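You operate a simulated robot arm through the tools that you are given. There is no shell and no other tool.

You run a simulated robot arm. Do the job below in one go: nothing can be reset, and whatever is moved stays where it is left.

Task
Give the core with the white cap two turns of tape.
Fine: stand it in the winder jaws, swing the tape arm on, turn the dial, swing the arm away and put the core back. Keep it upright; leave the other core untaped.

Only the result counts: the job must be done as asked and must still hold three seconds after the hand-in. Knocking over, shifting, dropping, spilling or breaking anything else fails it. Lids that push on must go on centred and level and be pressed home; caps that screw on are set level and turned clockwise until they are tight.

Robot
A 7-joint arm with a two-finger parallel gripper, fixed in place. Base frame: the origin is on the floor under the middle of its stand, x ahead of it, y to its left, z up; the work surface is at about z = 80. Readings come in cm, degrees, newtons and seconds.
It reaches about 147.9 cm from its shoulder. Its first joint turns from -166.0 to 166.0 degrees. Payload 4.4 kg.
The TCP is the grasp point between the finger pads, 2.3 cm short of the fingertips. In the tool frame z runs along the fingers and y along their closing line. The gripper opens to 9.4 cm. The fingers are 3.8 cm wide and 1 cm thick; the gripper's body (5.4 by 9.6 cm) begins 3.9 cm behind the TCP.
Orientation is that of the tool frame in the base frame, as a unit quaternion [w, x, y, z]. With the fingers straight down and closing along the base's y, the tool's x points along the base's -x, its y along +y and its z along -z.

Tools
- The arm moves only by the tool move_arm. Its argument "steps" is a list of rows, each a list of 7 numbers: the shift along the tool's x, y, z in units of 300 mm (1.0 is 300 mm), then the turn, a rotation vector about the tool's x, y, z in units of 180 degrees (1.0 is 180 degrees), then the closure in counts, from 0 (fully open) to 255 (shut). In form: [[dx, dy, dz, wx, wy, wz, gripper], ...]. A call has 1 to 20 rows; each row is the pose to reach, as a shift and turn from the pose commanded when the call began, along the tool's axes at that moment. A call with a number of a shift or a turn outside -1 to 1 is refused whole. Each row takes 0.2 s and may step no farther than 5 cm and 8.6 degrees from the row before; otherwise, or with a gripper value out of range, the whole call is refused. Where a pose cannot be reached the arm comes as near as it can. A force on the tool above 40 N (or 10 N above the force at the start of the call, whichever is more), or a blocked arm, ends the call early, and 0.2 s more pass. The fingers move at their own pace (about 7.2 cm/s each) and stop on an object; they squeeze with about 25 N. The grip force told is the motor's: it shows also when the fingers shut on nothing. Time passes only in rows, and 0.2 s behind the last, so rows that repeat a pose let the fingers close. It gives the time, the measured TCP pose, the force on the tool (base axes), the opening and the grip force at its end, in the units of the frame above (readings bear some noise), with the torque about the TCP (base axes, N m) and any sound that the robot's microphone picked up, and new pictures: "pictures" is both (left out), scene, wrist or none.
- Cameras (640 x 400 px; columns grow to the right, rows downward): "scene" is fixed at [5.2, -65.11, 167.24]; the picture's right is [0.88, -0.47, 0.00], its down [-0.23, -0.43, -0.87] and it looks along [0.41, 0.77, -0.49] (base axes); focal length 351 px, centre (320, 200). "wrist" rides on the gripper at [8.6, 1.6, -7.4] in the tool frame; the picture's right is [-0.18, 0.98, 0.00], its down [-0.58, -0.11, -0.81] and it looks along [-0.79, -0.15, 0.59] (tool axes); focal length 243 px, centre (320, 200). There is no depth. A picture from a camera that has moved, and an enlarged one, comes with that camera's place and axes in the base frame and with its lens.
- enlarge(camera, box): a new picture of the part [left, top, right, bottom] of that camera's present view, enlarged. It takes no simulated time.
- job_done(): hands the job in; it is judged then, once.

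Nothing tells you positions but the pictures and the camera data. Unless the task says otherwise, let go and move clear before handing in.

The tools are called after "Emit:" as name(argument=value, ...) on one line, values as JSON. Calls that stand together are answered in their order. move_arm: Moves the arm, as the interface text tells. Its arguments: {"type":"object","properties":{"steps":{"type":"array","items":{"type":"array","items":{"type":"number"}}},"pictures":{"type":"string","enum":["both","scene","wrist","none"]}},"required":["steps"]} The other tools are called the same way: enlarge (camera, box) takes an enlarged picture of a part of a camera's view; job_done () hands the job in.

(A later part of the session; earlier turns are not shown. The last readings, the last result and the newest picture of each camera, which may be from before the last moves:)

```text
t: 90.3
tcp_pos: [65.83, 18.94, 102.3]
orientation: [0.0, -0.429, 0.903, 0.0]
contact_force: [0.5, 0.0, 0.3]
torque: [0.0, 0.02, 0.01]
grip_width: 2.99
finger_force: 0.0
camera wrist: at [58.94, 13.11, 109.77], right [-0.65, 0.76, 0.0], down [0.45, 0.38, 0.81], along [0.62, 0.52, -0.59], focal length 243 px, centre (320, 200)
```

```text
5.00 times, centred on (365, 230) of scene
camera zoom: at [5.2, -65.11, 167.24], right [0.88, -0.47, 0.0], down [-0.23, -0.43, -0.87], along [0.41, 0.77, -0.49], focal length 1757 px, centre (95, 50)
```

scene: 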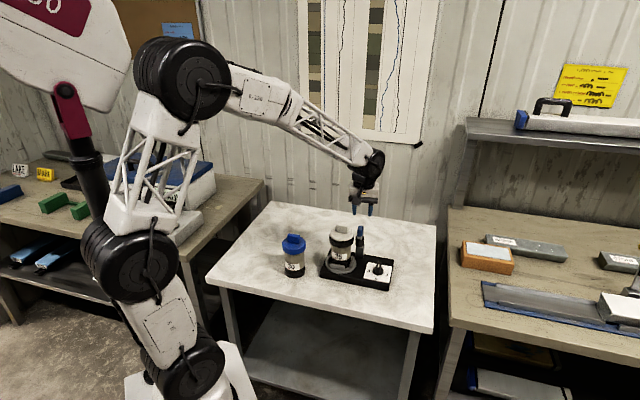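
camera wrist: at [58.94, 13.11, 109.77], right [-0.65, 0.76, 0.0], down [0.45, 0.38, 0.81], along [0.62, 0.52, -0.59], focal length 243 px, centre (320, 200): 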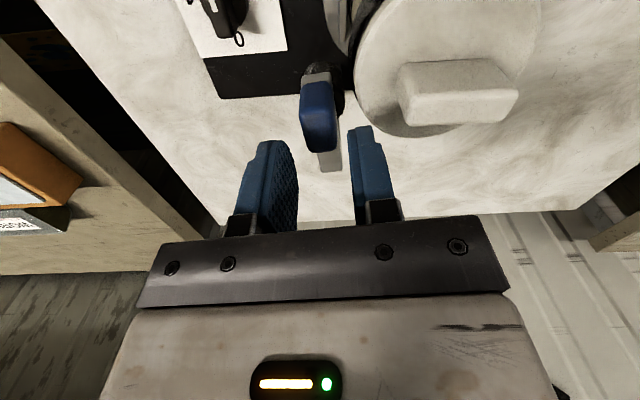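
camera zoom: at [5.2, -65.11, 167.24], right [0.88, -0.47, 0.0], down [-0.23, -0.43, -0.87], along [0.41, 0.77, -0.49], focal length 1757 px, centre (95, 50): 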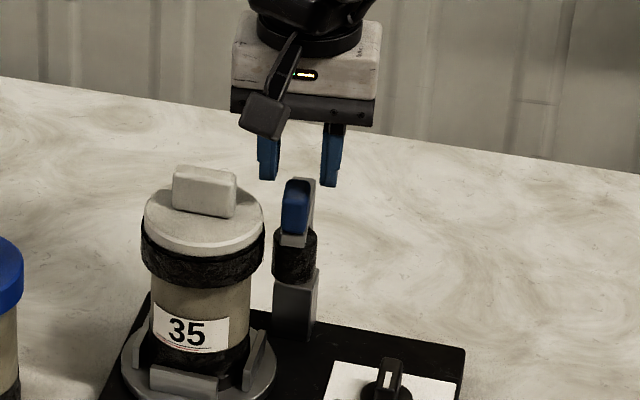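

Well centred. I'll lower the last 2 cm and narrow to the loose cage.

Emit:
move_arm(steps=[[0, 0.002, 0.035, 0, 0, 0, 174], [0, 0.002, 0.07, 0, 0, 0, 174], [0, 0.002, 0.07, 0, 0, 0, 182], [0, 0.002, 0.07, 0, 0, 0, 190], [0, 0.002, 0.07, 0, 0, 0, 190]], pictures="wrist")

Emit:
enlarge(camera="wrist", box=[220, 0, 440, 240])

Emit:
enlarge(camera="scene", box=[330, 200, 400, 270])

```text
t: 91.5
tcp_pos: [65.61, 19.1, 100.14]
orientation: [0.0, -0.429, 0.904, 0.0]
contact_force: [0.0, -0.5, 0.0]
torque: [0.01, -0.01, -0.03]
grip_width: 2.4
finger_force: 0.1
camera wrist: at [58.83, 13.3, 107.67], right [-0.65, 0.76, 0.0], down [0.45, 0.38, 0.81], along [0.62, 0.52, -0.59], focal length 243 px, centre (320, 200)
```

wrist: 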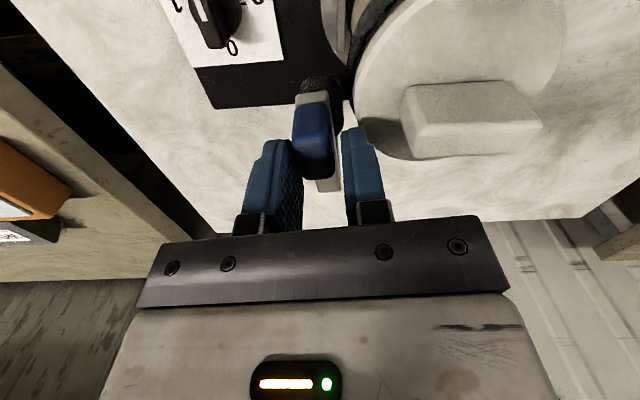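

```text
1.67 times, centred on (330, 120) of wrist
camera zoom: at [58.83, 13.3, 107.67], right [-0.65, 0.76, 0.0], down [0.45, 0.38, 0.81], along [0.62, 0.52, -0.59], focal length 404 px, centre (303, 333)
```

zoom: 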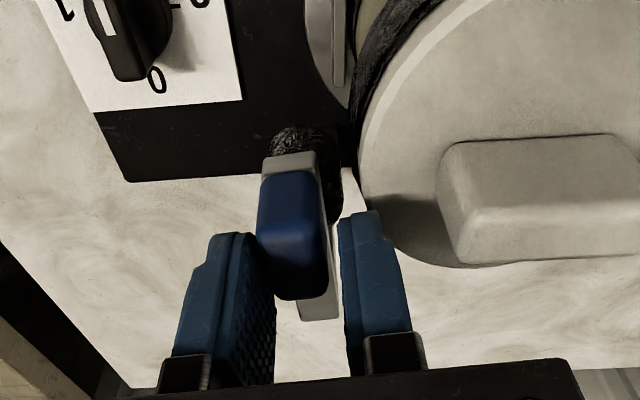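

```text
5.71 times, centred on (365, 235) of scene
camera zoom: at [5.2, -65.11, 167.24], right [0.88, -0.47, 0.0], down [-0.23, -0.43, -0.87], along [0.41, 0.77, -0.49], focal length 2008 px, centre (63, 0)
```

zoom: 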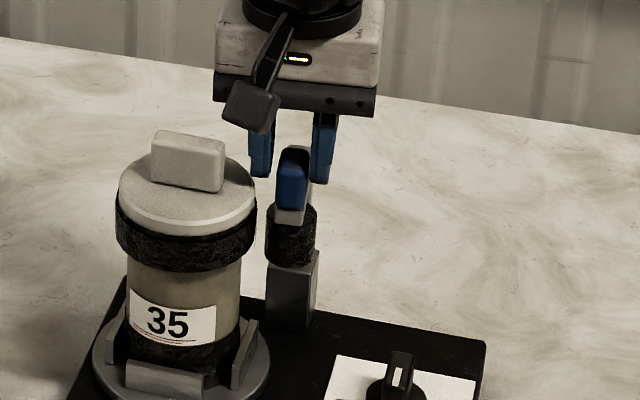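

Caged again. I swing the arm back counter-clockwise, first 25°, keeping an eye on force and clearance.

Emit:
move_arm(steps=[[-0.0007, -0.0151, 0, 0, 0, -0.0278, 190], [-0.0026, -0.0301, 0, 0, 0, -0.0556, 190], [-0.0059, -0.0449, 0, 0, 0, -0.0833, 190], [-0.0105, -0.0593, 0, 0, 0, -0.1111, 190], [-0.0162, -0.0733, 0, 0, 0, -0.1389, 190], [-0.0162, -0.0733, 0, 0, 0, -0.1389, 190]], pictures="both")

Emit:
enlarge(camera="wrist", box=[220, 0, 440, 240])

Emit:
enlarge(camera="scene", box=[320, 200, 400, 290])

```text
t: 92.9
tcp_pos: [67.82, 17.87, 100.1]
orientation: [-0.001, -0.616, 0.788, 0.001]
contact_force: [0.3, -0.1, -0.4]
torque: [-0.02, -0.01, -0.01]
grip_width: 2.39
finger_force: 0.0
camera wrist: at [64.02, 9.81, 107.71], right [-0.91, 0.42, 0.0], down [0.25, 0.54, 0.81], along [0.34, 0.73, -0.59], focal length 243 px, centre (320, 200)
```

scene: 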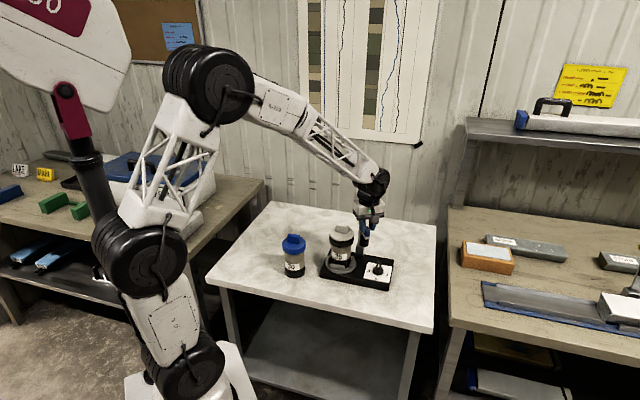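
wrist: 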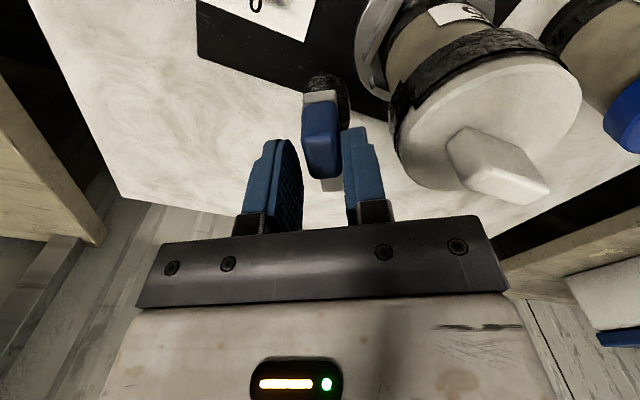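

```text
1.67 times, centred on (330, 120) of wrist
camera zoom: at [64.02, 9.81, 107.71], right [-0.91, 0.42, 0.0], down [0.25, 0.54, 0.81], along [0.34, 0.73, -0.59], focal length 404 px, centre (303, 333)
```

zoom: 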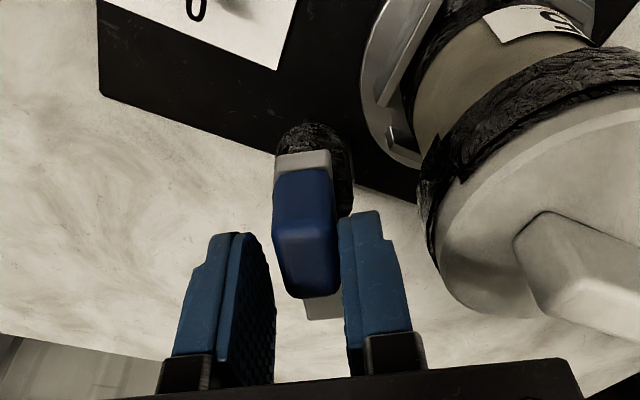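

```text
4.44 times, centred on (360, 245) of scene
camera zoom: at [5.2, -65.11, 167.24], right [0.88, -0.47, 0.0], down [-0.23, -0.43, -0.87], along [0.41, 0.77, -0.49], focal length 1562 px, centre (142, 0)
```

zoom: 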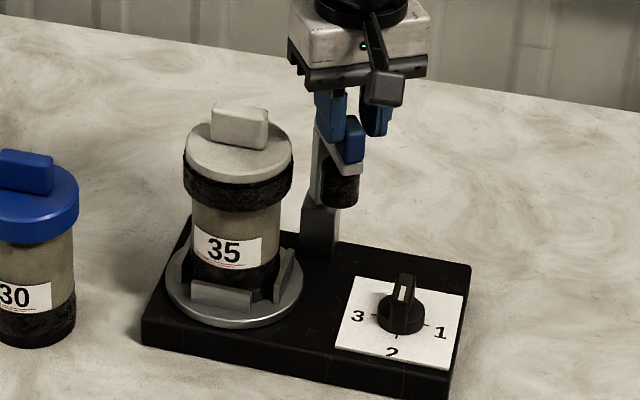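

The arm swings freely. I'll continue 22° more and check.

Emit:
move_arm(steps=[[-0.0006, -0.0133, 0, 0, 0, -0.0244, 190], [-0.002, -0.0265, 0, 0, 0, -0.0489, 190], [-0.0046, -0.0396, 0, 0, 0, -0.0733, 190], [-0.0081, -0.0525, 0, 0, 0, -0.0978, 190], [-0.0126, -0.0649, 0, 0, 0, -0.1222, 190], [-0.0126, -0.0649, 0, 0, 0, -0.1222, 190]], pictures="both")

Emit:
enlarge(camera="wrist", box=[220, 0, 440, 240])

Emit:
enlarge(camera="scene", box=[320, 200, 400, 290])

```text
t: 94.3
tcp_pos: [69.69, 17.79, 100.14]
orientation: [0.0, 0.754, -0.656, 0.0]
contact_force: [2.6, 0.3, -1.1]
torque: [-0.01, -0.06, 0.06]
grip_width: 2.51
finger_force: 1.3
camera wrist: at [69.33, 8.88, 107.71], right [-1.0, 0.05, 0.0], down [0.03, 0.59, 0.81], along [0.04, 0.81, -0.59], focal length 243 px, centre (320, 200)
```

scene: 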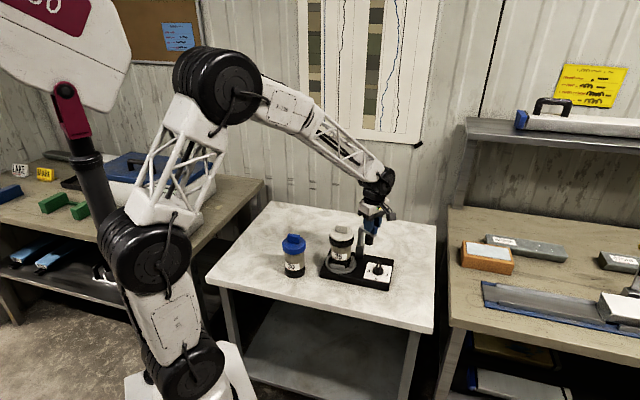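
wrist: 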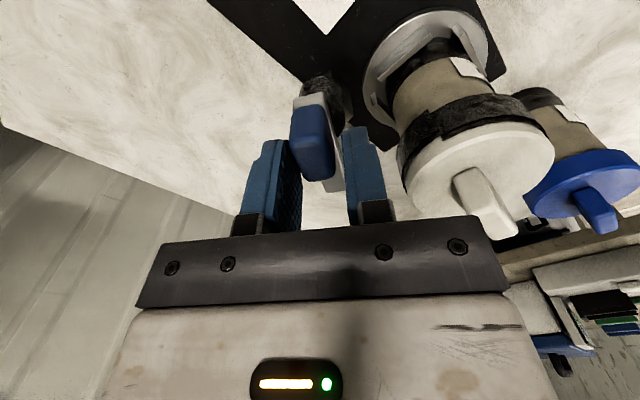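

```text
1.67 times, centred on (330, 120) of wrist
camera zoom: at [69.33, 8.88, 107.71], right [-1.0, 0.05, 0.0], down [0.03, 0.59, 0.81], along [0.04, 0.81, -0.59], focal length 404 px, centre (303, 333)
```

zoom: 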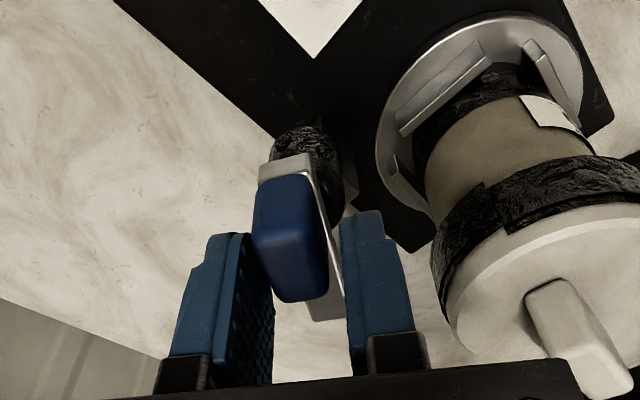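

```text
4.44 times, centred on (360, 245) of scene
camera zoom: at [5.2, -65.11, 167.24], right [0.88, -0.47, 0.0], down [-0.23, -0.43, -0.87], along [0.41, 0.77, -0.49], focal length 1562 px, centre (142, 0)
```

zoom: 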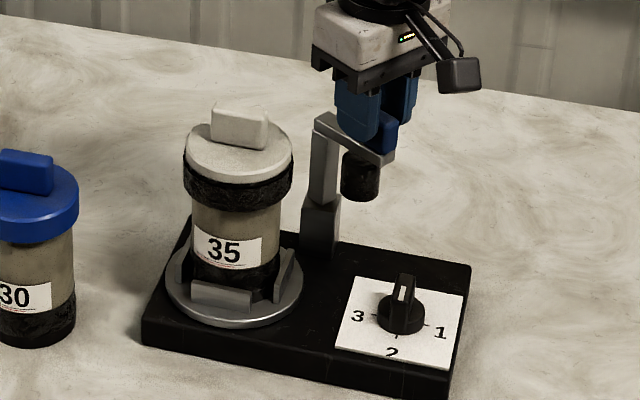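

The handle now leans on the outer finger, as if the hinge pulls it toward its off stop. I'll follow it a few more degrees and see where it rests.

Emit:
move_arm(steps=[[-0.0002, -0.0076, 0, 0, 0, -0.0139, 190], [-0.0007, -0.0151, 0, 0, 0, -0.0278, 190], [-0.0007, -0.0151, 0, 0, 0, -0.0278, 190], [-0.0007, -0.0151, 0, 0, 0, -0.0278, 190]], pictures="both")

Emit:
enlarge(camera="wrist", box=[220, 0, 440, 240])

Emit:
enlarge(camera="scene", box=[320, 200, 400, 290])

```text
t: 95.3
tcp_pos: [70.28, 17.93, 100.21]
orientation: [0.0, 0.781, -0.624, 0.0]
contact_force: [-0.3, 0.1, 0.6]
torque: [-0.02, 0.02, -0.02]
grip_width: 2.4
finger_force: 0.2
camera wrist: at [70.56, 9.01, 107.71], right [-1.0, -0.04, 0.0], down [-0.02, 0.59, 0.81], along [-0.03, 0.81, -0.59], focal length 243 px, centre (320, 200)
```

scene: 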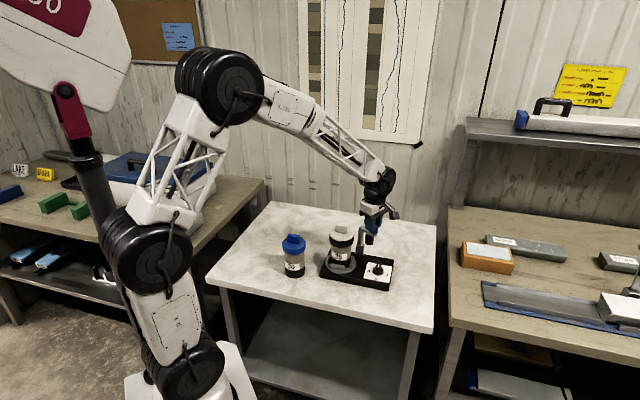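
wrist: 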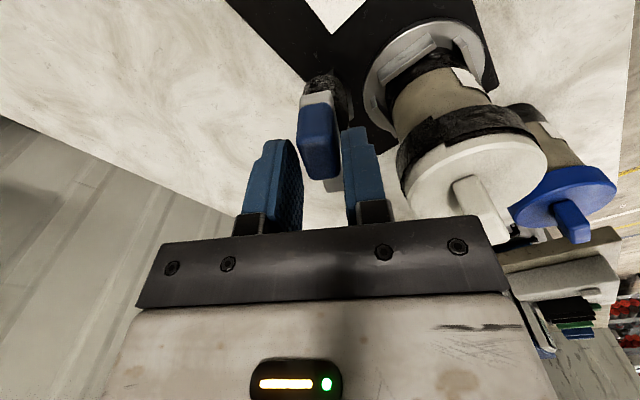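

```text
1.67 times, centred on (330, 120) of wrist
camera zoom: at [70.56, 9.01, 107.71], right [-1.0, -0.04, 0.0], down [-0.02, 0.59, 0.81], along [-0.03, 0.81, -0.59], focal length 404 px, centre (303, 333)
```

zoom: 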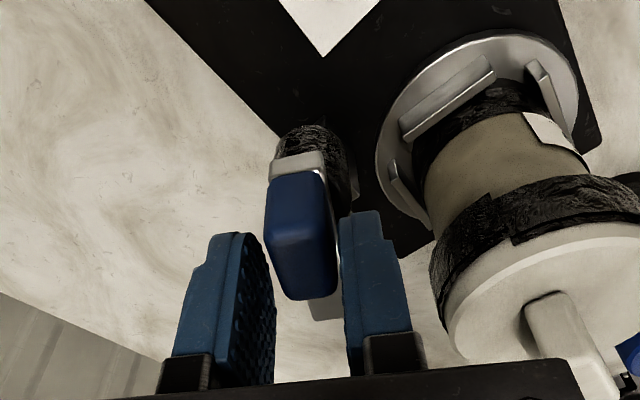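

```text
4.44 times, centred on (360, 245) of scene
camera zoom: at [5.2, -65.11, 167.24], right [0.88, -0.47, 0.0], down [-0.23, -0.43, -0.87], along [0.41, 0.77, -0.49], focal length 1562 px, centre (142, 0)
```

zoom: 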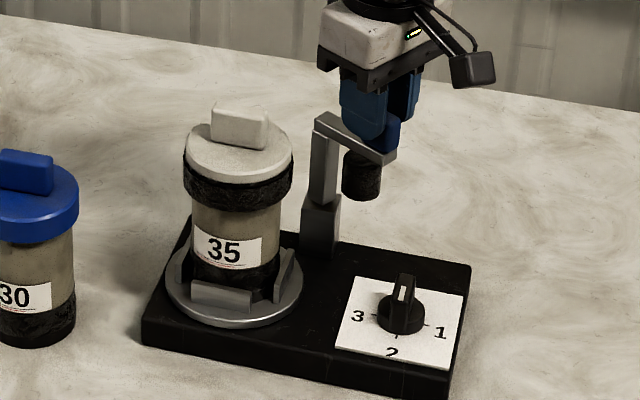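

The arm has settled at about -77°, its original off position, with no contact force. I'll open, rise, and compare with the original picture.

Emit:
move_arm(steps=[[0, 0, 0, 0, 0, 0, 165], [0, 0, 0, 0, 0, 0, 146], [0, 0, -0.08, 0, 0, 0, 146], [0, 0, -0.2, 0, 0, 0, 146], [0, 0, -0.3, 0, 0, 0, 146], [0, 0, -0.3, 0, 0, 0, 146]], pictures="both")

Emit:
enlarge(camera="scene", box=[320, 215, 400, 290])

Emit:
enlarge(camera="scene", box=[335, 215, 375, 265])

```text
t: 96.7
tcp_pos: [70.45, 17.76, 109.0]
orientation: [-0.002, 0.782, -0.624, -0.001]
contact_force: [0.2, -0.6, 0.6]
torque: [-0.04, -0.01, -0.01]
grip_width: 3.99
finger_force: 0.0
camera wrist: at [70.7, 8.86, 116.51], right [-1.0, -0.04, 0.0], down [-0.02, 0.59, 0.81], along [-0.03, 0.81, -0.59], focal length 243 px, centre (320, 200)
```

scene: 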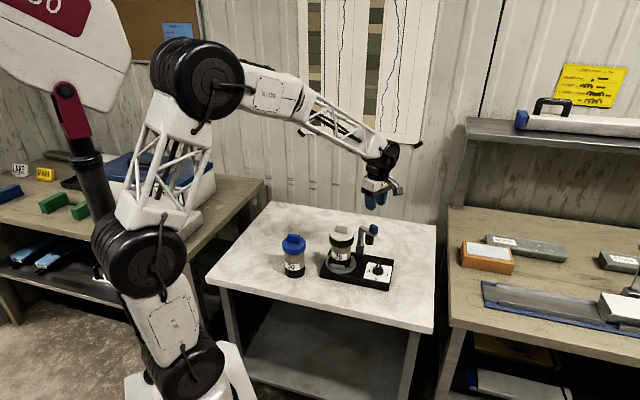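
wrist: 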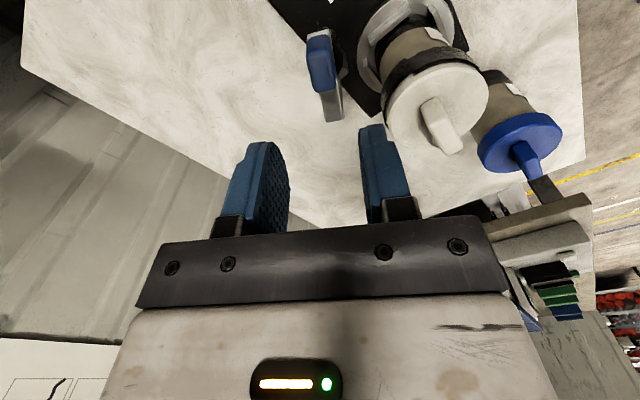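

```text
5.33 times, centred on (360, 252) of scene
camera zoom: at [5.2, -65.11, 167.24], right [0.88, -0.47, 0.0], down [-0.23, -0.43, -0.87], along [0.41, 0.77, -0.49], focal length 1874 px, centre (107, -80)
```

zoom: 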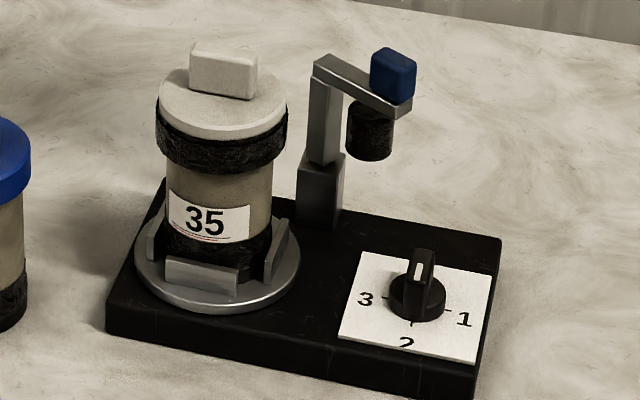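

```text
8.00 times, centred on (355, 240) of scene
camera zoom: at [5.2, -65.11, 167.24], right [0.88, -0.47, 0.0], down [-0.23, -0.43, -0.87], along [0.41, 0.77, -0.49], focal length 2811 px, centre (40, -120)
```

zoom: 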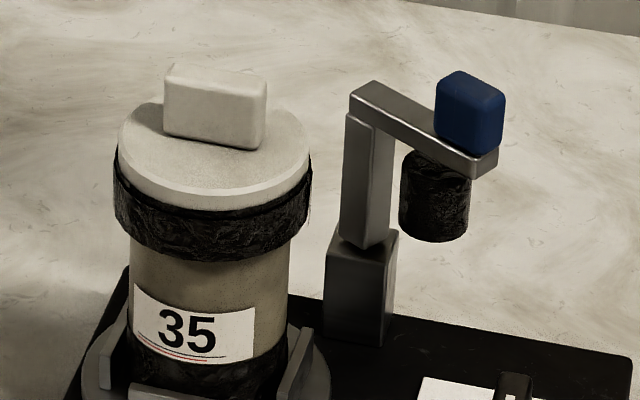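

The tape arm is back at its off position and the cap rim carries the wound tape. Now I rotate back to yaw -45° and go above the core to pick it up.

Emit:
move_arm(steps=[[-0.0106, 0.0172, -0.0333, 0, 0, 0.0456, 146], [-0.0212, 0.0343, -0.0333, 0, 0, 0.0912, 146], [-0.0318, 0.0515, -0.0333, 0, 0, 0.1368, 146], [-0.0424, 0.0687, -0.0333, 0, 0, 0.1824, 146], [-0.053, 0.0858, -0.0333, 0, 0, 0.228, 146], [-0.0636, 0.103, -0.0333, 0, 0, 0.2735, 146], [-0.0742, 0.1202, -0.0333, 0, 0, 0.3191, 146], [-0.0848, 0.1373, -0.0333, 0, 0, 0.3647, 146], [-0.0954, 0.1545, -0.0333, 0, 0, 0.4103, 146], [-0.1059, 0.1717, -0.0333, 0, 0, 0.4559, 146], [-0.1165, 0.1888, -0.0333, 0, 0, 0.5015, 146], [-0.1271, 0.206, -0.0333, 0, 0, 0.5471, 146], [-0.1377, 0.2232, -0.0333, 0, 0, 0.5927, 146], [-0.1483, 0.2403, -0.0333, 0, 0, 0.6383, 146], [-0.1589, 0.2575, -0.0333, 0, 0, 0.6838, 146], [-0.1695, 0.2747, -0.0333, 0, 0, 0.7294, 146], [-0.1801, 0.2918, -0.0333, 0, 0, 0.775, 146], [-0.1907, 0.309, -0.0333, 0, 0, 0.8206, 146], [-0.1907, 0.309, -0.0333, 0, 0, 0.8206, 146]], pictures="both")

Emit:
enlarge(camera="wrist", box=[220, 0, 440, 200])

Emit:
enlarge(camera="scene", box=[320, 180, 390, 285])

```text
t: 100.7
tcp_pos: [59.86, 21.35, 110.23]
orientation: [0.0, 0.383, 0.924, 0.0]
contact_force: [-0.2, 0.3, 0.5]
torque: [-0.02, 0.02, -0.06]
grip_width: 4.01
finger_force: 0.0
camera wrist: at [54.83, 28.48, 117.7], right [0.82, 0.57, 0.0], down [0.33, -0.49, 0.81], along [0.46, -0.66, -0.59], focal length 243 px, centre (320, 200)
```

scene: 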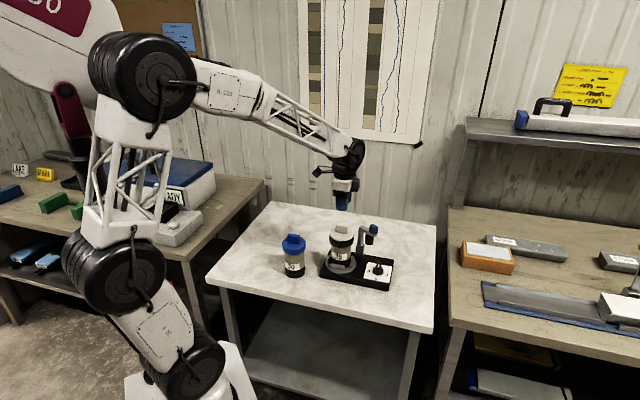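
wrist: 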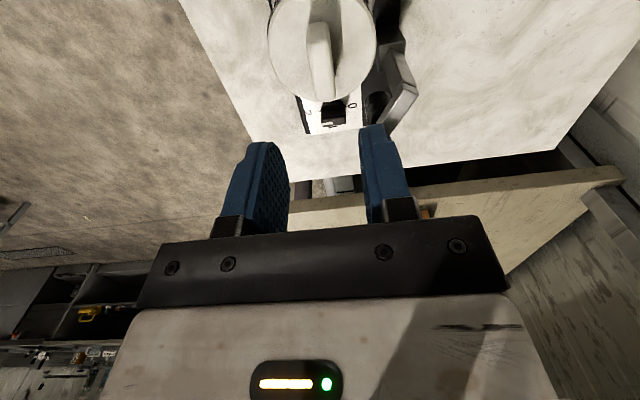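

```text
2.00 times, centred on (330, 100) of wrist
camera zoom: at [54.83, 28.48, 117.7], right [0.82, 0.57, 0.0], down [0.33, -0.49, 0.81], along [0.46, -0.66, -0.59], focal length 485 px, centre (300, 400)
```

zoom: 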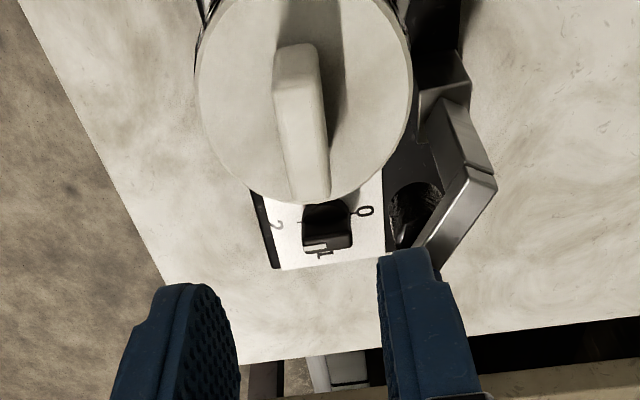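

```text
3.81 times, centred on (355, 232) of scene
camera zoom: at [5.2, -65.11, 167.24], right [0.88, -0.47, 0.0], down [-0.23, -0.43, -0.87], along [0.41, 0.77, -0.49], focal length 1338 px, centre (187, 76)
```

zoom: 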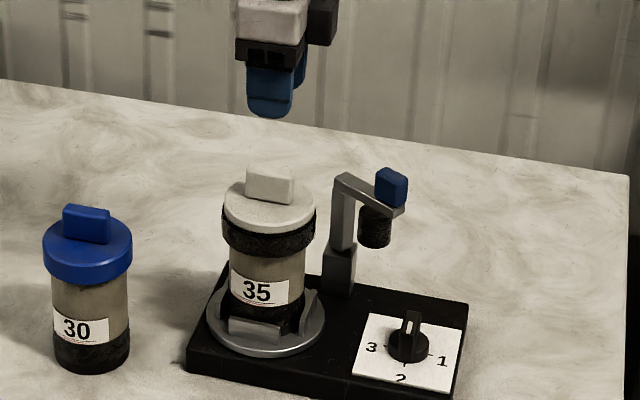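

The tab lies centred under the gripper to about 1–2 mm. I'll lower with the fingers 4 cm open, pausing just above grip height to check.

Emit:
move_arm(steps=[[0, 0.002, 0.06, 0, 0, 0, 146], [0, 0.003, 0.12, 0, 0, 0, 146], [0, 0.003, 0.18, 0, 0, 0, 146], [0, 0.003, 0.24, 0, 0, 0, 146], [0, 0.003, 0.28, 0, 0, 0, 146], [0, 0.003, 0.3, 0, 0, 0, 146], [0, 0.003, 0.3, 0, 0, 0, 146]], pictures="both")

Emit:
enlarge(camera="wrist", box=[240, 80, 400, 240])

Emit:
enlarge(camera="scene", box=[325, 205, 375, 270])

```text
t: 102.3
tcp_pos: [60.0, 21.17, 101.26]
orientation: [0.0, 0.382, 0.924, 0.0]
contact_force: [-0.2, -1.0, -0.6]
torque: [-0.02, 0.0, -0.02]
grip_width: 3.99
finger_force: 0.0
camera wrist: at [55.01, 28.44, 108.83], right [0.82, 0.57, 0.0], down [0.34, -0.49, 0.81], along [0.46, -0.66, -0.59], focal length 243 px, centre (320, 200)
```

scene: 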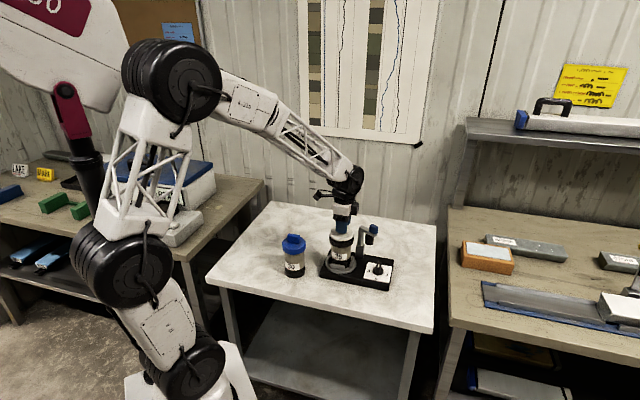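
wrist: 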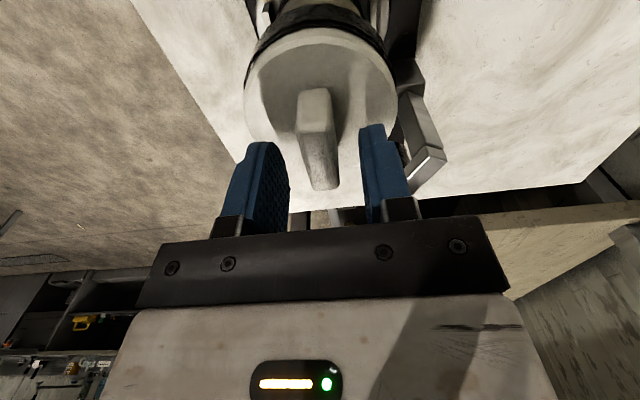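

```text
2.50 times, centred on (320, 160) of wrist
camera zoom: at [55.01, 28.44, 108.83], right [0.82, 0.57, 0.0], down [0.34, -0.49, 0.81], along [0.46, -0.66, -0.59], focal length 606 px, centre (320, 300)
```

zoom: 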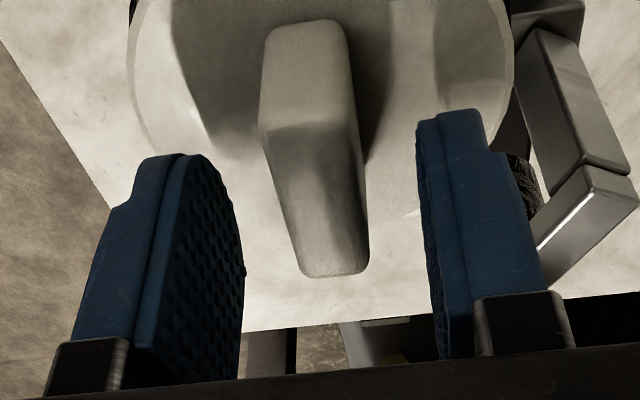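

```text
6.15 times, centred on (350, 238) of scene
camera zoom: at [5.2, -65.11, 167.24], right [0.88, -0.47, 0.0], down [-0.23, -0.43, -0.87], along [0.41, 0.77, -0.49], focal length 2162 px, centre (135, -31)
```

zoom: 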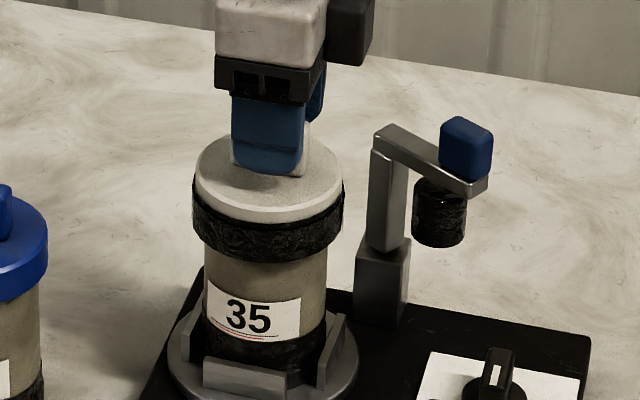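

Aligned. I'll lower the last centimetre and close gently on the tab.

Emit:
move_arm(steps=[[0, 0.0015, 0.012, 0, 0, 0, 146], [0, 0.0015, 0.025, 0, 0, 0, 146], [0, 0.0015, 0.032, 0, 0, 0, 165], [0, 0.0015, 0.032, 0, 0, 0, 190], [0, 0.0015, 0.032, 0, 0, 0, 200], [0, 0.0015, 0.032, 0, 0, 0, 207], [0, 0.0015, 0.032, 0, 0, 0, 214], [0, 0.0015, 0.032, 0, 0, 0, 225], [0, 0.0015, 0.032, 0, 0, 0, 240], [0, 0.0015, 0.032, 0, 0, 0, 255], [0, 0.0015, 0.032, 0, 0, 0, 255]], pictures="both")

Emit:
enlarge(camera="wrist", box=[240, 40, 400, 240])

Emit:
enlarge(camera="scene", box=[325, 205, 375, 270])

```text
t: 104.7
tcp_pos: [60.11, 21.42, 100.24]
orientation: [-0.001, 0.382, 0.924, 0.001]
contact_force: [1.0, 1.0, 0.1]
torque: [0.01, -0.04, 0.01]
grip_width: 1.51
finger_force: 24.9
camera wrist: at [55.03, 28.54, 107.75], right [0.82, 0.57, 0.0], down [0.34, -0.49, 0.81], along [0.46, -0.66, -0.59], focal length 243 px, centre (320, 200)
```

scene: 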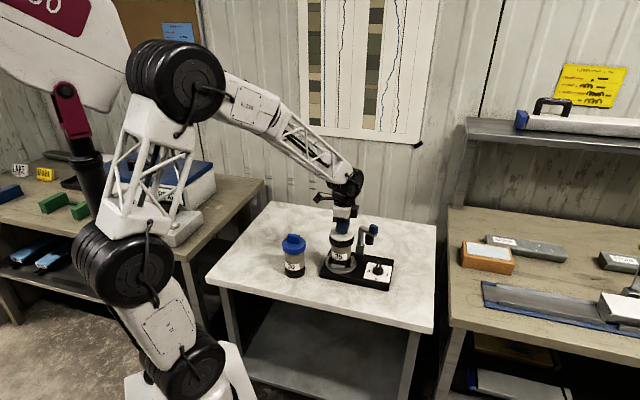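
wrist: 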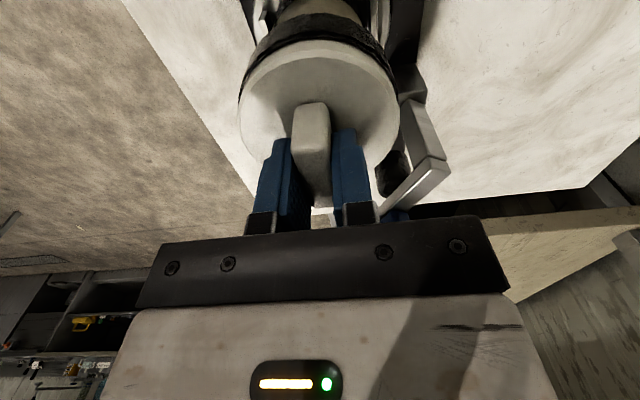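

```text
2.00 times, centred on (320, 140) of wrist
camera zoom: at [55.03, 28.54, 107.75], right [0.82, 0.57, 0.0], down [0.34, -0.49, 0.81], along [0.46, -0.66, -0.59], focal length 485 px, centre (320, 320)
```

zoom: 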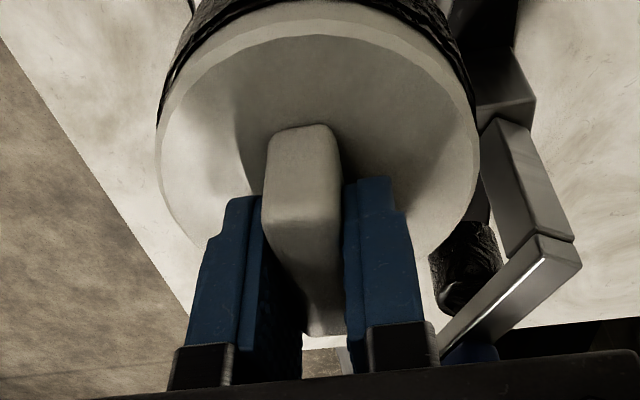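

```text
6.15 times, centred on (350, 238) of scene
camera zoom: at [5.2, -65.11, 167.24], right [0.88, -0.47, 0.0], down [-0.23, -0.43, -0.87], along [0.41, 0.77, -0.49], focal length 2162 px, centre (135, -31)
```

zoom: 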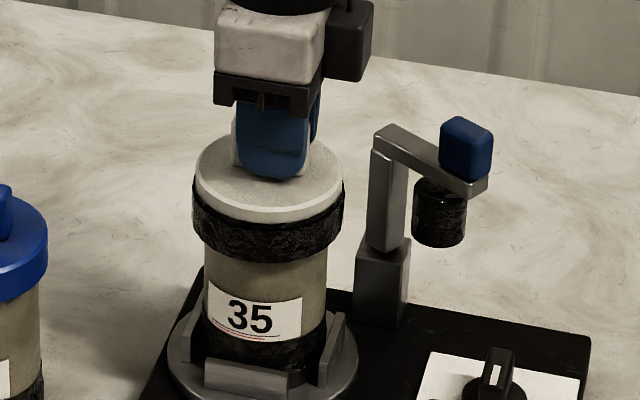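

The tab is gripped with no side force. I lift the core straight out of the jaws and check it.

Emit:
move_arm(steps=[[0, 0, -0.01, 0, 0, 0, 255], [0, 0, -0.03, 0, 0, 0, 255], [0, 0, -0.06, 0, 0, 0, 255], [0, 0, -0.1, 0, 0, 0, 255], [0, 0, -0.16, 0, 0, 0, 255], [0, 0, -0.22, 0, 0, 0, 255], [0, 0, -0.24, 0, 0, 0, 255], [0, 0, -0.24, 0, 0, 0, 255]], pictures="both")

Emit:
enlarge(camera="scene", box=[310, 190, 400, 290])

```text
t: 106.5
tcp_pos: [60.13, 21.41, 107.31]
orientation: [0.0, 0.382, 0.924, 0.0]
contact_force: [-0.4, -0.1, -6.6]
torque: [-0.07, -0.03, 0.0]
grip_width: 1.52
finger_force: 24.9
camera wrist: at [55.01, 28.48, 114.85], right [0.82, 0.57, 0.0], down [0.34, -0.49, 0.81], along [0.46, -0.66, -0.59], focal length 243 px, centre (320, 200)
```

scene: 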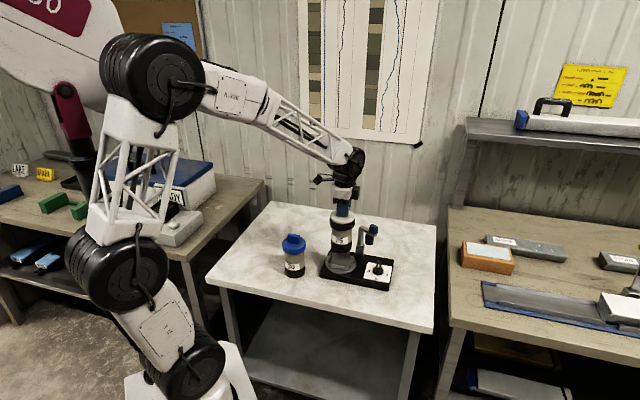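
wrist: 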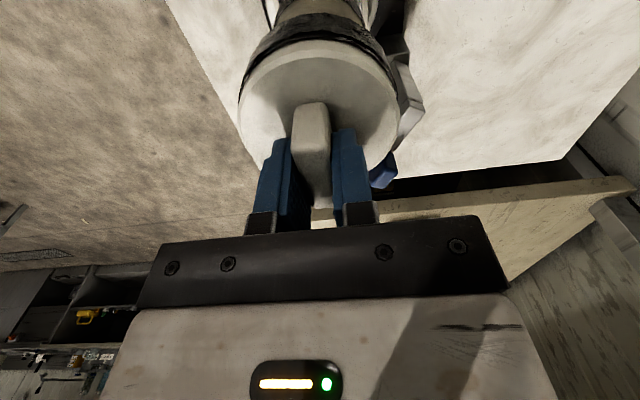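

```text
4.00 times, centred on (355, 240) of scene
camera zoom: at [5.2, -65.11, 167.24], right [0.88, -0.47, 0.0], down [-0.23, -0.43, -0.87], along [0.41, 0.77, -0.49], focal length 1405 px, centre (180, 40)
```

zoom: 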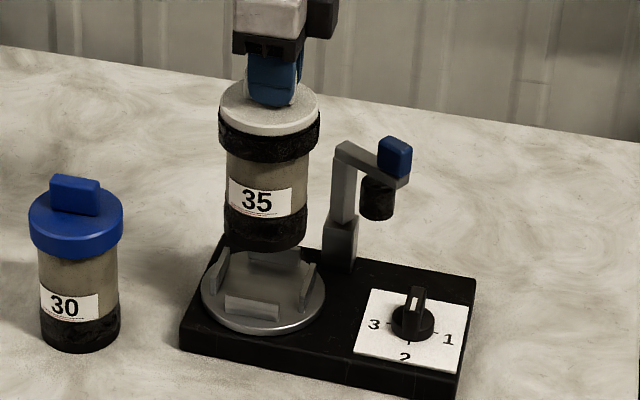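

The core is out of the jaws, upright and taped. I carry it back above its original spot at (49.65, 42.5).

Emit:
move_arm(steps=[[0.0446, 0.015, 0, 0, 0, 0, 255], [0.119, 0.04, 0, 0, 0, 0, 255], [0.2082, 0.0701, 0, 0, 0, 0, 255], [0.3122, 0.1051, 0, 0, 0, 0, 255], [0.4163, 0.1402, 0, 0, 0, 0, 255], [0.5204, 0.1752, 0, 0, 0, 0, 255], [0.617, 0.2077, 0, 0, 0, 0, 255], [0.6914, 0.2328, 0, 0, 0, 0, 255], [0.7434, 0.2503, 0, 0, 0, 0, 255], [0.7434, 0.2503, 0, 0, 0, 0, 255], [0.7434, 0.2503, 0.1, 0, 0, 0, 255], [0.7434, 0.2503, 0.2, 0, 0, 0, 255], [0.7434, 0.2503, 0.28, 0, 0, 0, 255], [0.7434, 0.2503, 0.32, 0, 0, 0, 255], [0.7434, 0.2503, 0.32, 0, 0, 0, 255]], pictures="both")

Emit:
enlarge(camera="scene", box=[265, 195, 325, 285])

Emit:
enlarge(camera="scene", box=[275, 195, 315, 245])

```text
t: 109.7
tcp_pos: [49.44, 42.44, 97.65]
orientation: [0.0, 0.382, 0.924, -0.001]
contact_force: [-0.1, 0.1, -6.4]
torque: [-0.03, -0.02, -0.01]
grip_width: 1.5
finger_force: 24.9
camera wrist: at [44.46, 49.74, 105.21], right [0.82, 0.57, 0.0], down [0.34, -0.49, 0.81], along [0.46, -0.66, -0.59], focal length 243 px, centre (320, 200)
```

scene: 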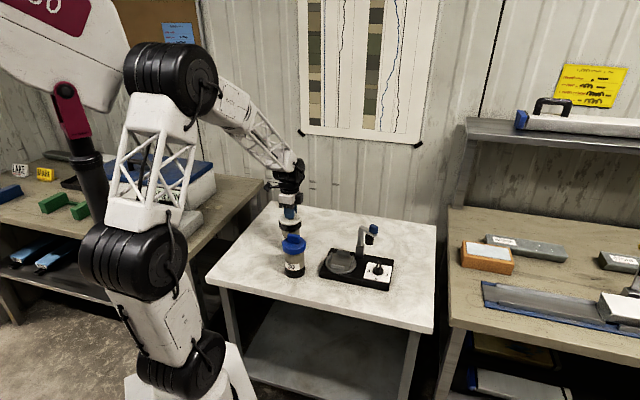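
wrist: 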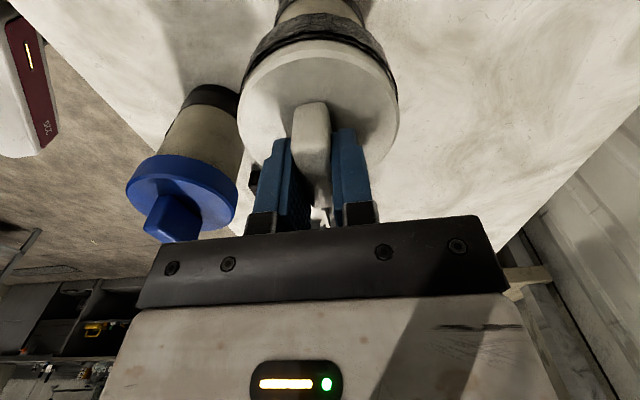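

```text
4.44 times, centred on (295, 240) of scene
camera zoom: at [5.2, -65.11, 167.24], right [0.88, -0.47, 0.0], down [-0.23, -0.43, -0.87], along [0.41, 0.77, -0.49], focal length 1562 px, centre (431, 22)
```

zoom: 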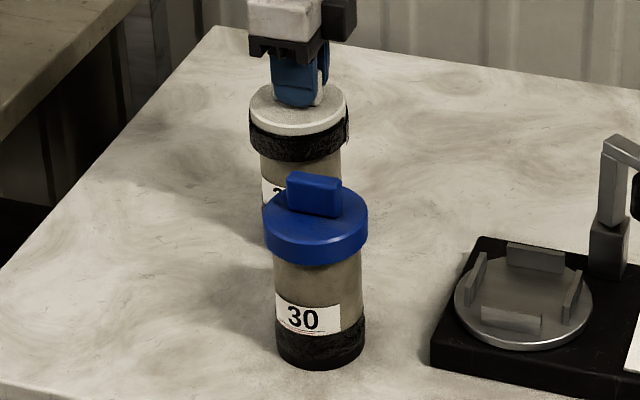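

```text
8.00 times, centred on (295, 220) of scene
camera zoom: at [5.2, -65.11, 167.24], right [0.88, -0.47, 0.0], down [-0.23, -0.43, -0.87], along [0.41, 0.77, -0.49], focal length 2811 px, centre (520, 40)
```

zoom: 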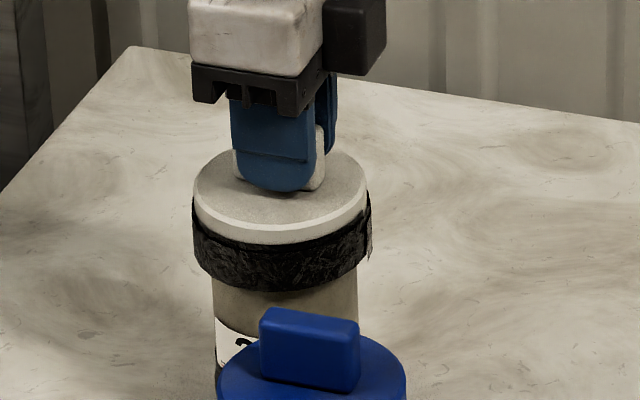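

It is about 2 mm left of its original place and 1.5 cm above the table. I'll correct that and lower gently until it touches down.

Emit:
move_arm(steps=[[-0.0063, 0.002, 0.01, 0, 0, 0, 255], [-0.0063, 0.002, 0.02, 0, 0, 0, 255], [-0.0063, 0.002, 0.03, 0, 0, 0, 255], [-0.0063, 0.002, 0.038, 0, 0, 0, 255], [-0.0063, 0.002, 0.043, 0, 0, 0, 255], [-0.0063, 0.002, 0.043, 0, 0, 0, 255]], pictures="none")

```text
t: 111.1
tcp_pos: [49.59, 42.37, 96.51]
orientation: [0.001, 0.382, 0.924, 0.0]
contact_force: [-0.4, 0.0, -5.9]
torque: [-0.02, -0.01, -0.03]
grip_width: 1.48
finger_force: 25.1
```

Emit:
move_arm(steps=[[0, 0, 0.004, 0, 0, 0, 255], [0, 0, 0.008, 0, 0, 0, 255], [0, 0, 0.008, 0, 0, 0, 255]], pictures="none")

```text
t: 111.9
tcp_pos: [49.63, 42.52, 96.2]
orientation: [0.001, 0.382, 0.924, 0.0]
contact_force: [0.1, 0.4, -6.2]
torque: [0.01, -0.04, -0.01]
grip_width: 1.5
finger_force: 24.9
```

Emit:
move_arm(steps=[[0, 0, 0.004, 0, 0, 0, 255], [0, 0, 0.007, 0, 0, 0, 255], [0, 0, 0.007, 0, 0, 0, 255]], pictures="none")

```text
t: 112.7
tcp_pos: [49.73, 42.39, 96.1]
orientation: [0.001, 0.383, 0.924, 0.002]
contact_force: [-1.9, -6.9, 20.7]
torque: [-0.16, 0.03, 0.02]
grip_width: 1.49
finger_force: 24.9
```

The core has touched down. I'll ease off 1 mm, open the fingers and look.

Emit:
move_arm(steps=[[0, 0, -0.004, 0, 0, 0, 255], [0, 0, -0.004, 0, 0, 0, 235], [0, 0, -0.004, 0, 0, 0, 200], [0, 0, -0.004, 0, 0, 0, 170], [0, 0, -0.004, 0, 0, 0, 146], [0, 0, -0.004, 0, 0, 0, 146]], pictures="both")

Emit:
enlarge(camera="scene", box=[275, 195, 315, 245])

Emit:
enlarge(camera="wrist", box=[200, 0, 440, 240])

```text
t: 114.1
tcp_pos: [49.65, 42.38, 96.16]
orientation: [-0.001, 0.381, 0.924, 0.0]
contact_force: [0.1, 0.0, 0.9]
torque: [0.0, 0.0, -0.03]
grip_width: 4.0
finger_force: 0.0
camera wrist: at [44.63, 49.54, 103.78], right [0.82, 0.57, 0.0], down [0.34, -0.49, 0.81], along [0.46, -0.66, -0.59], focal length 243 px, centre (320, 200)
```

scene: 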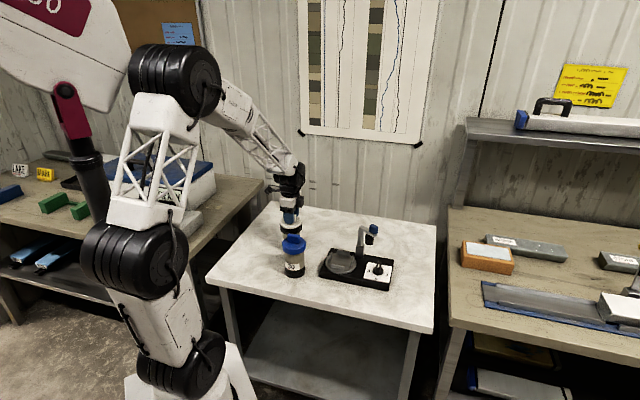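
wrist: 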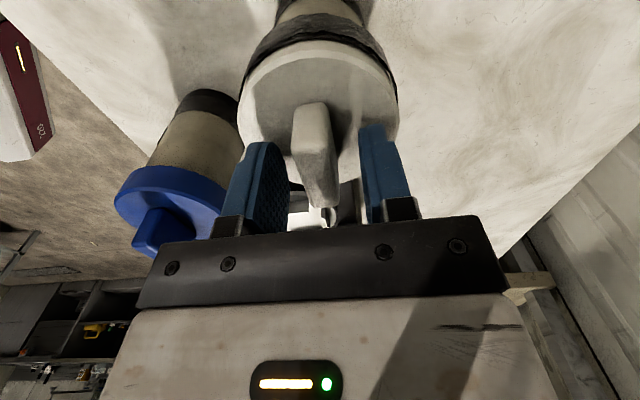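

```text
8.00 times, centred on (295, 220) of scene
camera zoom: at [5.2, -65.11, 167.24], right [0.88, -0.47, 0.0], down [-0.23, -0.43, -0.87], along [0.41, 0.77, -0.49], focal length 2811 px, centre (520, 40)
```

zoom: 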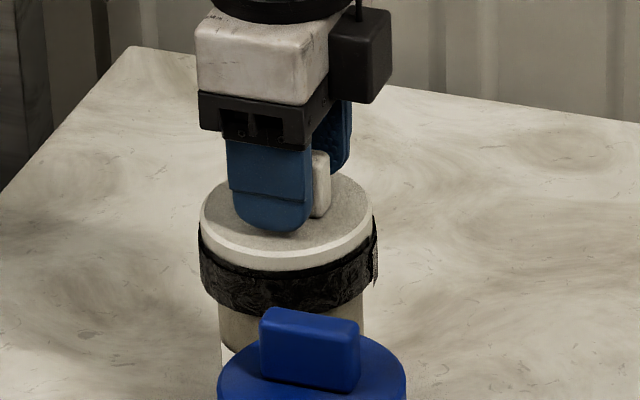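

```text
1.67 times, centred on (320, 120) of wrist
camera zoom: at [44.63, 49.54, 103.78], right [0.82, 0.57, 0.0], down [0.34, -0.49, 0.81], along [0.46, -0.66, -0.59], focal length 404 px, centre (320, 333)
```

zoom: 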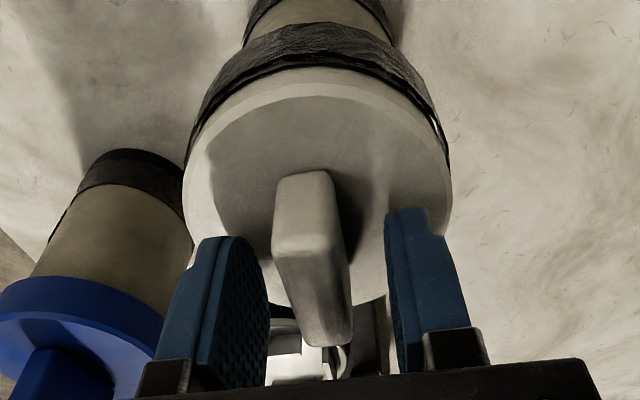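

The core stands upright in its original place. I'll rise straight up and check everything.

Emit:
move_arm(steps=[[0, 0, -0.04, 0, 0, 0, 146], [0, 0, -0.1, 0, 0, 0, 146], [0, 0, -0.2, 0, 0, 0, 146], [0, 0, -0.35, 0, 0, 0, 146], [0, 0, -0.5, 0, 0, 0, 120], [0, 0, -0.65, 0, 0, 0, 60], [0.1, 0, -0.8, 0, 0, 0, 0], [0.1, 0, -0.8, 0, 0, 0, 0]], pictures="both")

Emit:
enlarge(camera="scene", box=[260, 190, 420, 300])

Emit:
enlarge(camera="scene", box=[310, 215, 400, 295])

Emit:
enlarge(camera="scene", box=[265, 195, 325, 285])

Emit:
enlarge(camera="wrist", box=[200, 0, 440, 160])

```text
refused: row 7 steps farther than a row can; nothing moved
```

```text
3.64 times, centred on (340, 245) of scene
camera zoom: at [5.2, -65.11, 167.24], right [0.88, -0.47, 0.0], down [-0.23, -0.43, -0.87], along [0.41, 0.77, -0.49], focal length 1278 px, centre (247, 36)
```

zoom: 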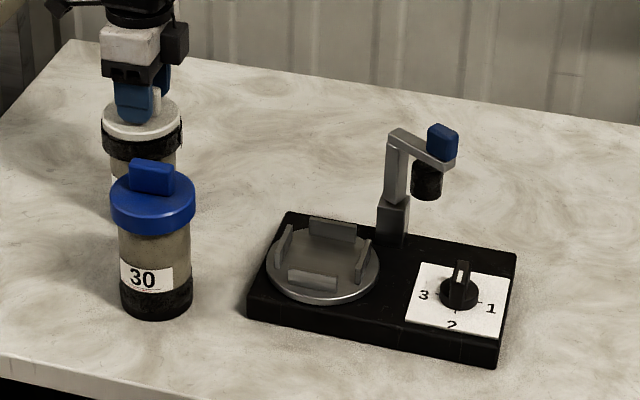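

```text
5.00 times, centred on (355, 255) of scene
camera zoom: at [5.2, -65.11, 167.24], right [0.88, -0.47, 0.0], down [-0.23, -0.43, -0.87], along [0.41, 0.77, -0.49], focal length 1757 px, centre (145, -75)
```

zoom: 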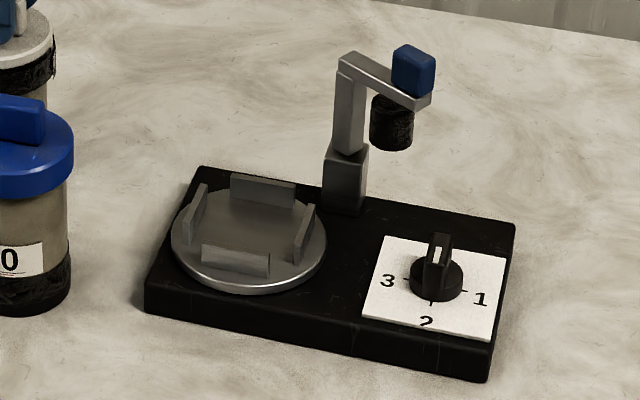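

```text
4.44 times, centred on (295, 240) of scene
camera zoom: at [5.2, -65.11, 167.24], right [0.88, -0.47, 0.0], down [-0.23, -0.43, -0.87], along [0.41, 0.77, -0.49], focal length 1562 px, centre (431, 22)
```

zoom: 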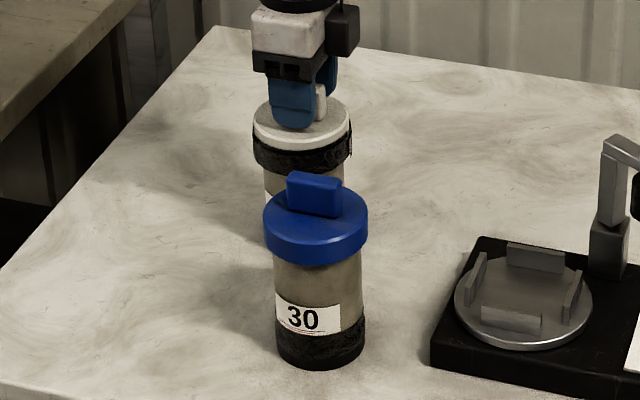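

```text
2.50 times, centred on (320, 80) of wrist
camera zoom: at [44.63, 49.54, 103.78], right [0.82, 0.57, 0.0], down [0.34, -0.49, 0.81], along [0.46, -0.66, -0.59], focal length 606 px, centre (320, 500)
```

zoom: 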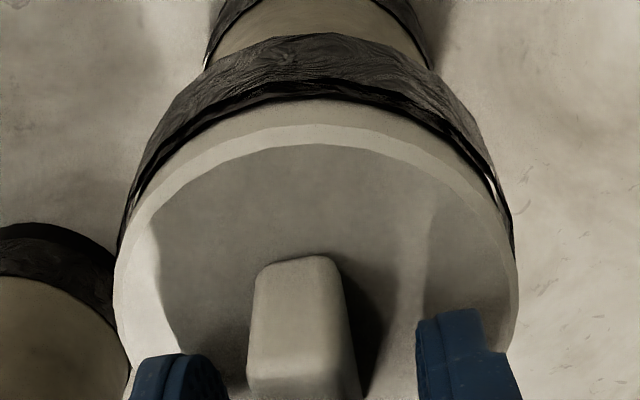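

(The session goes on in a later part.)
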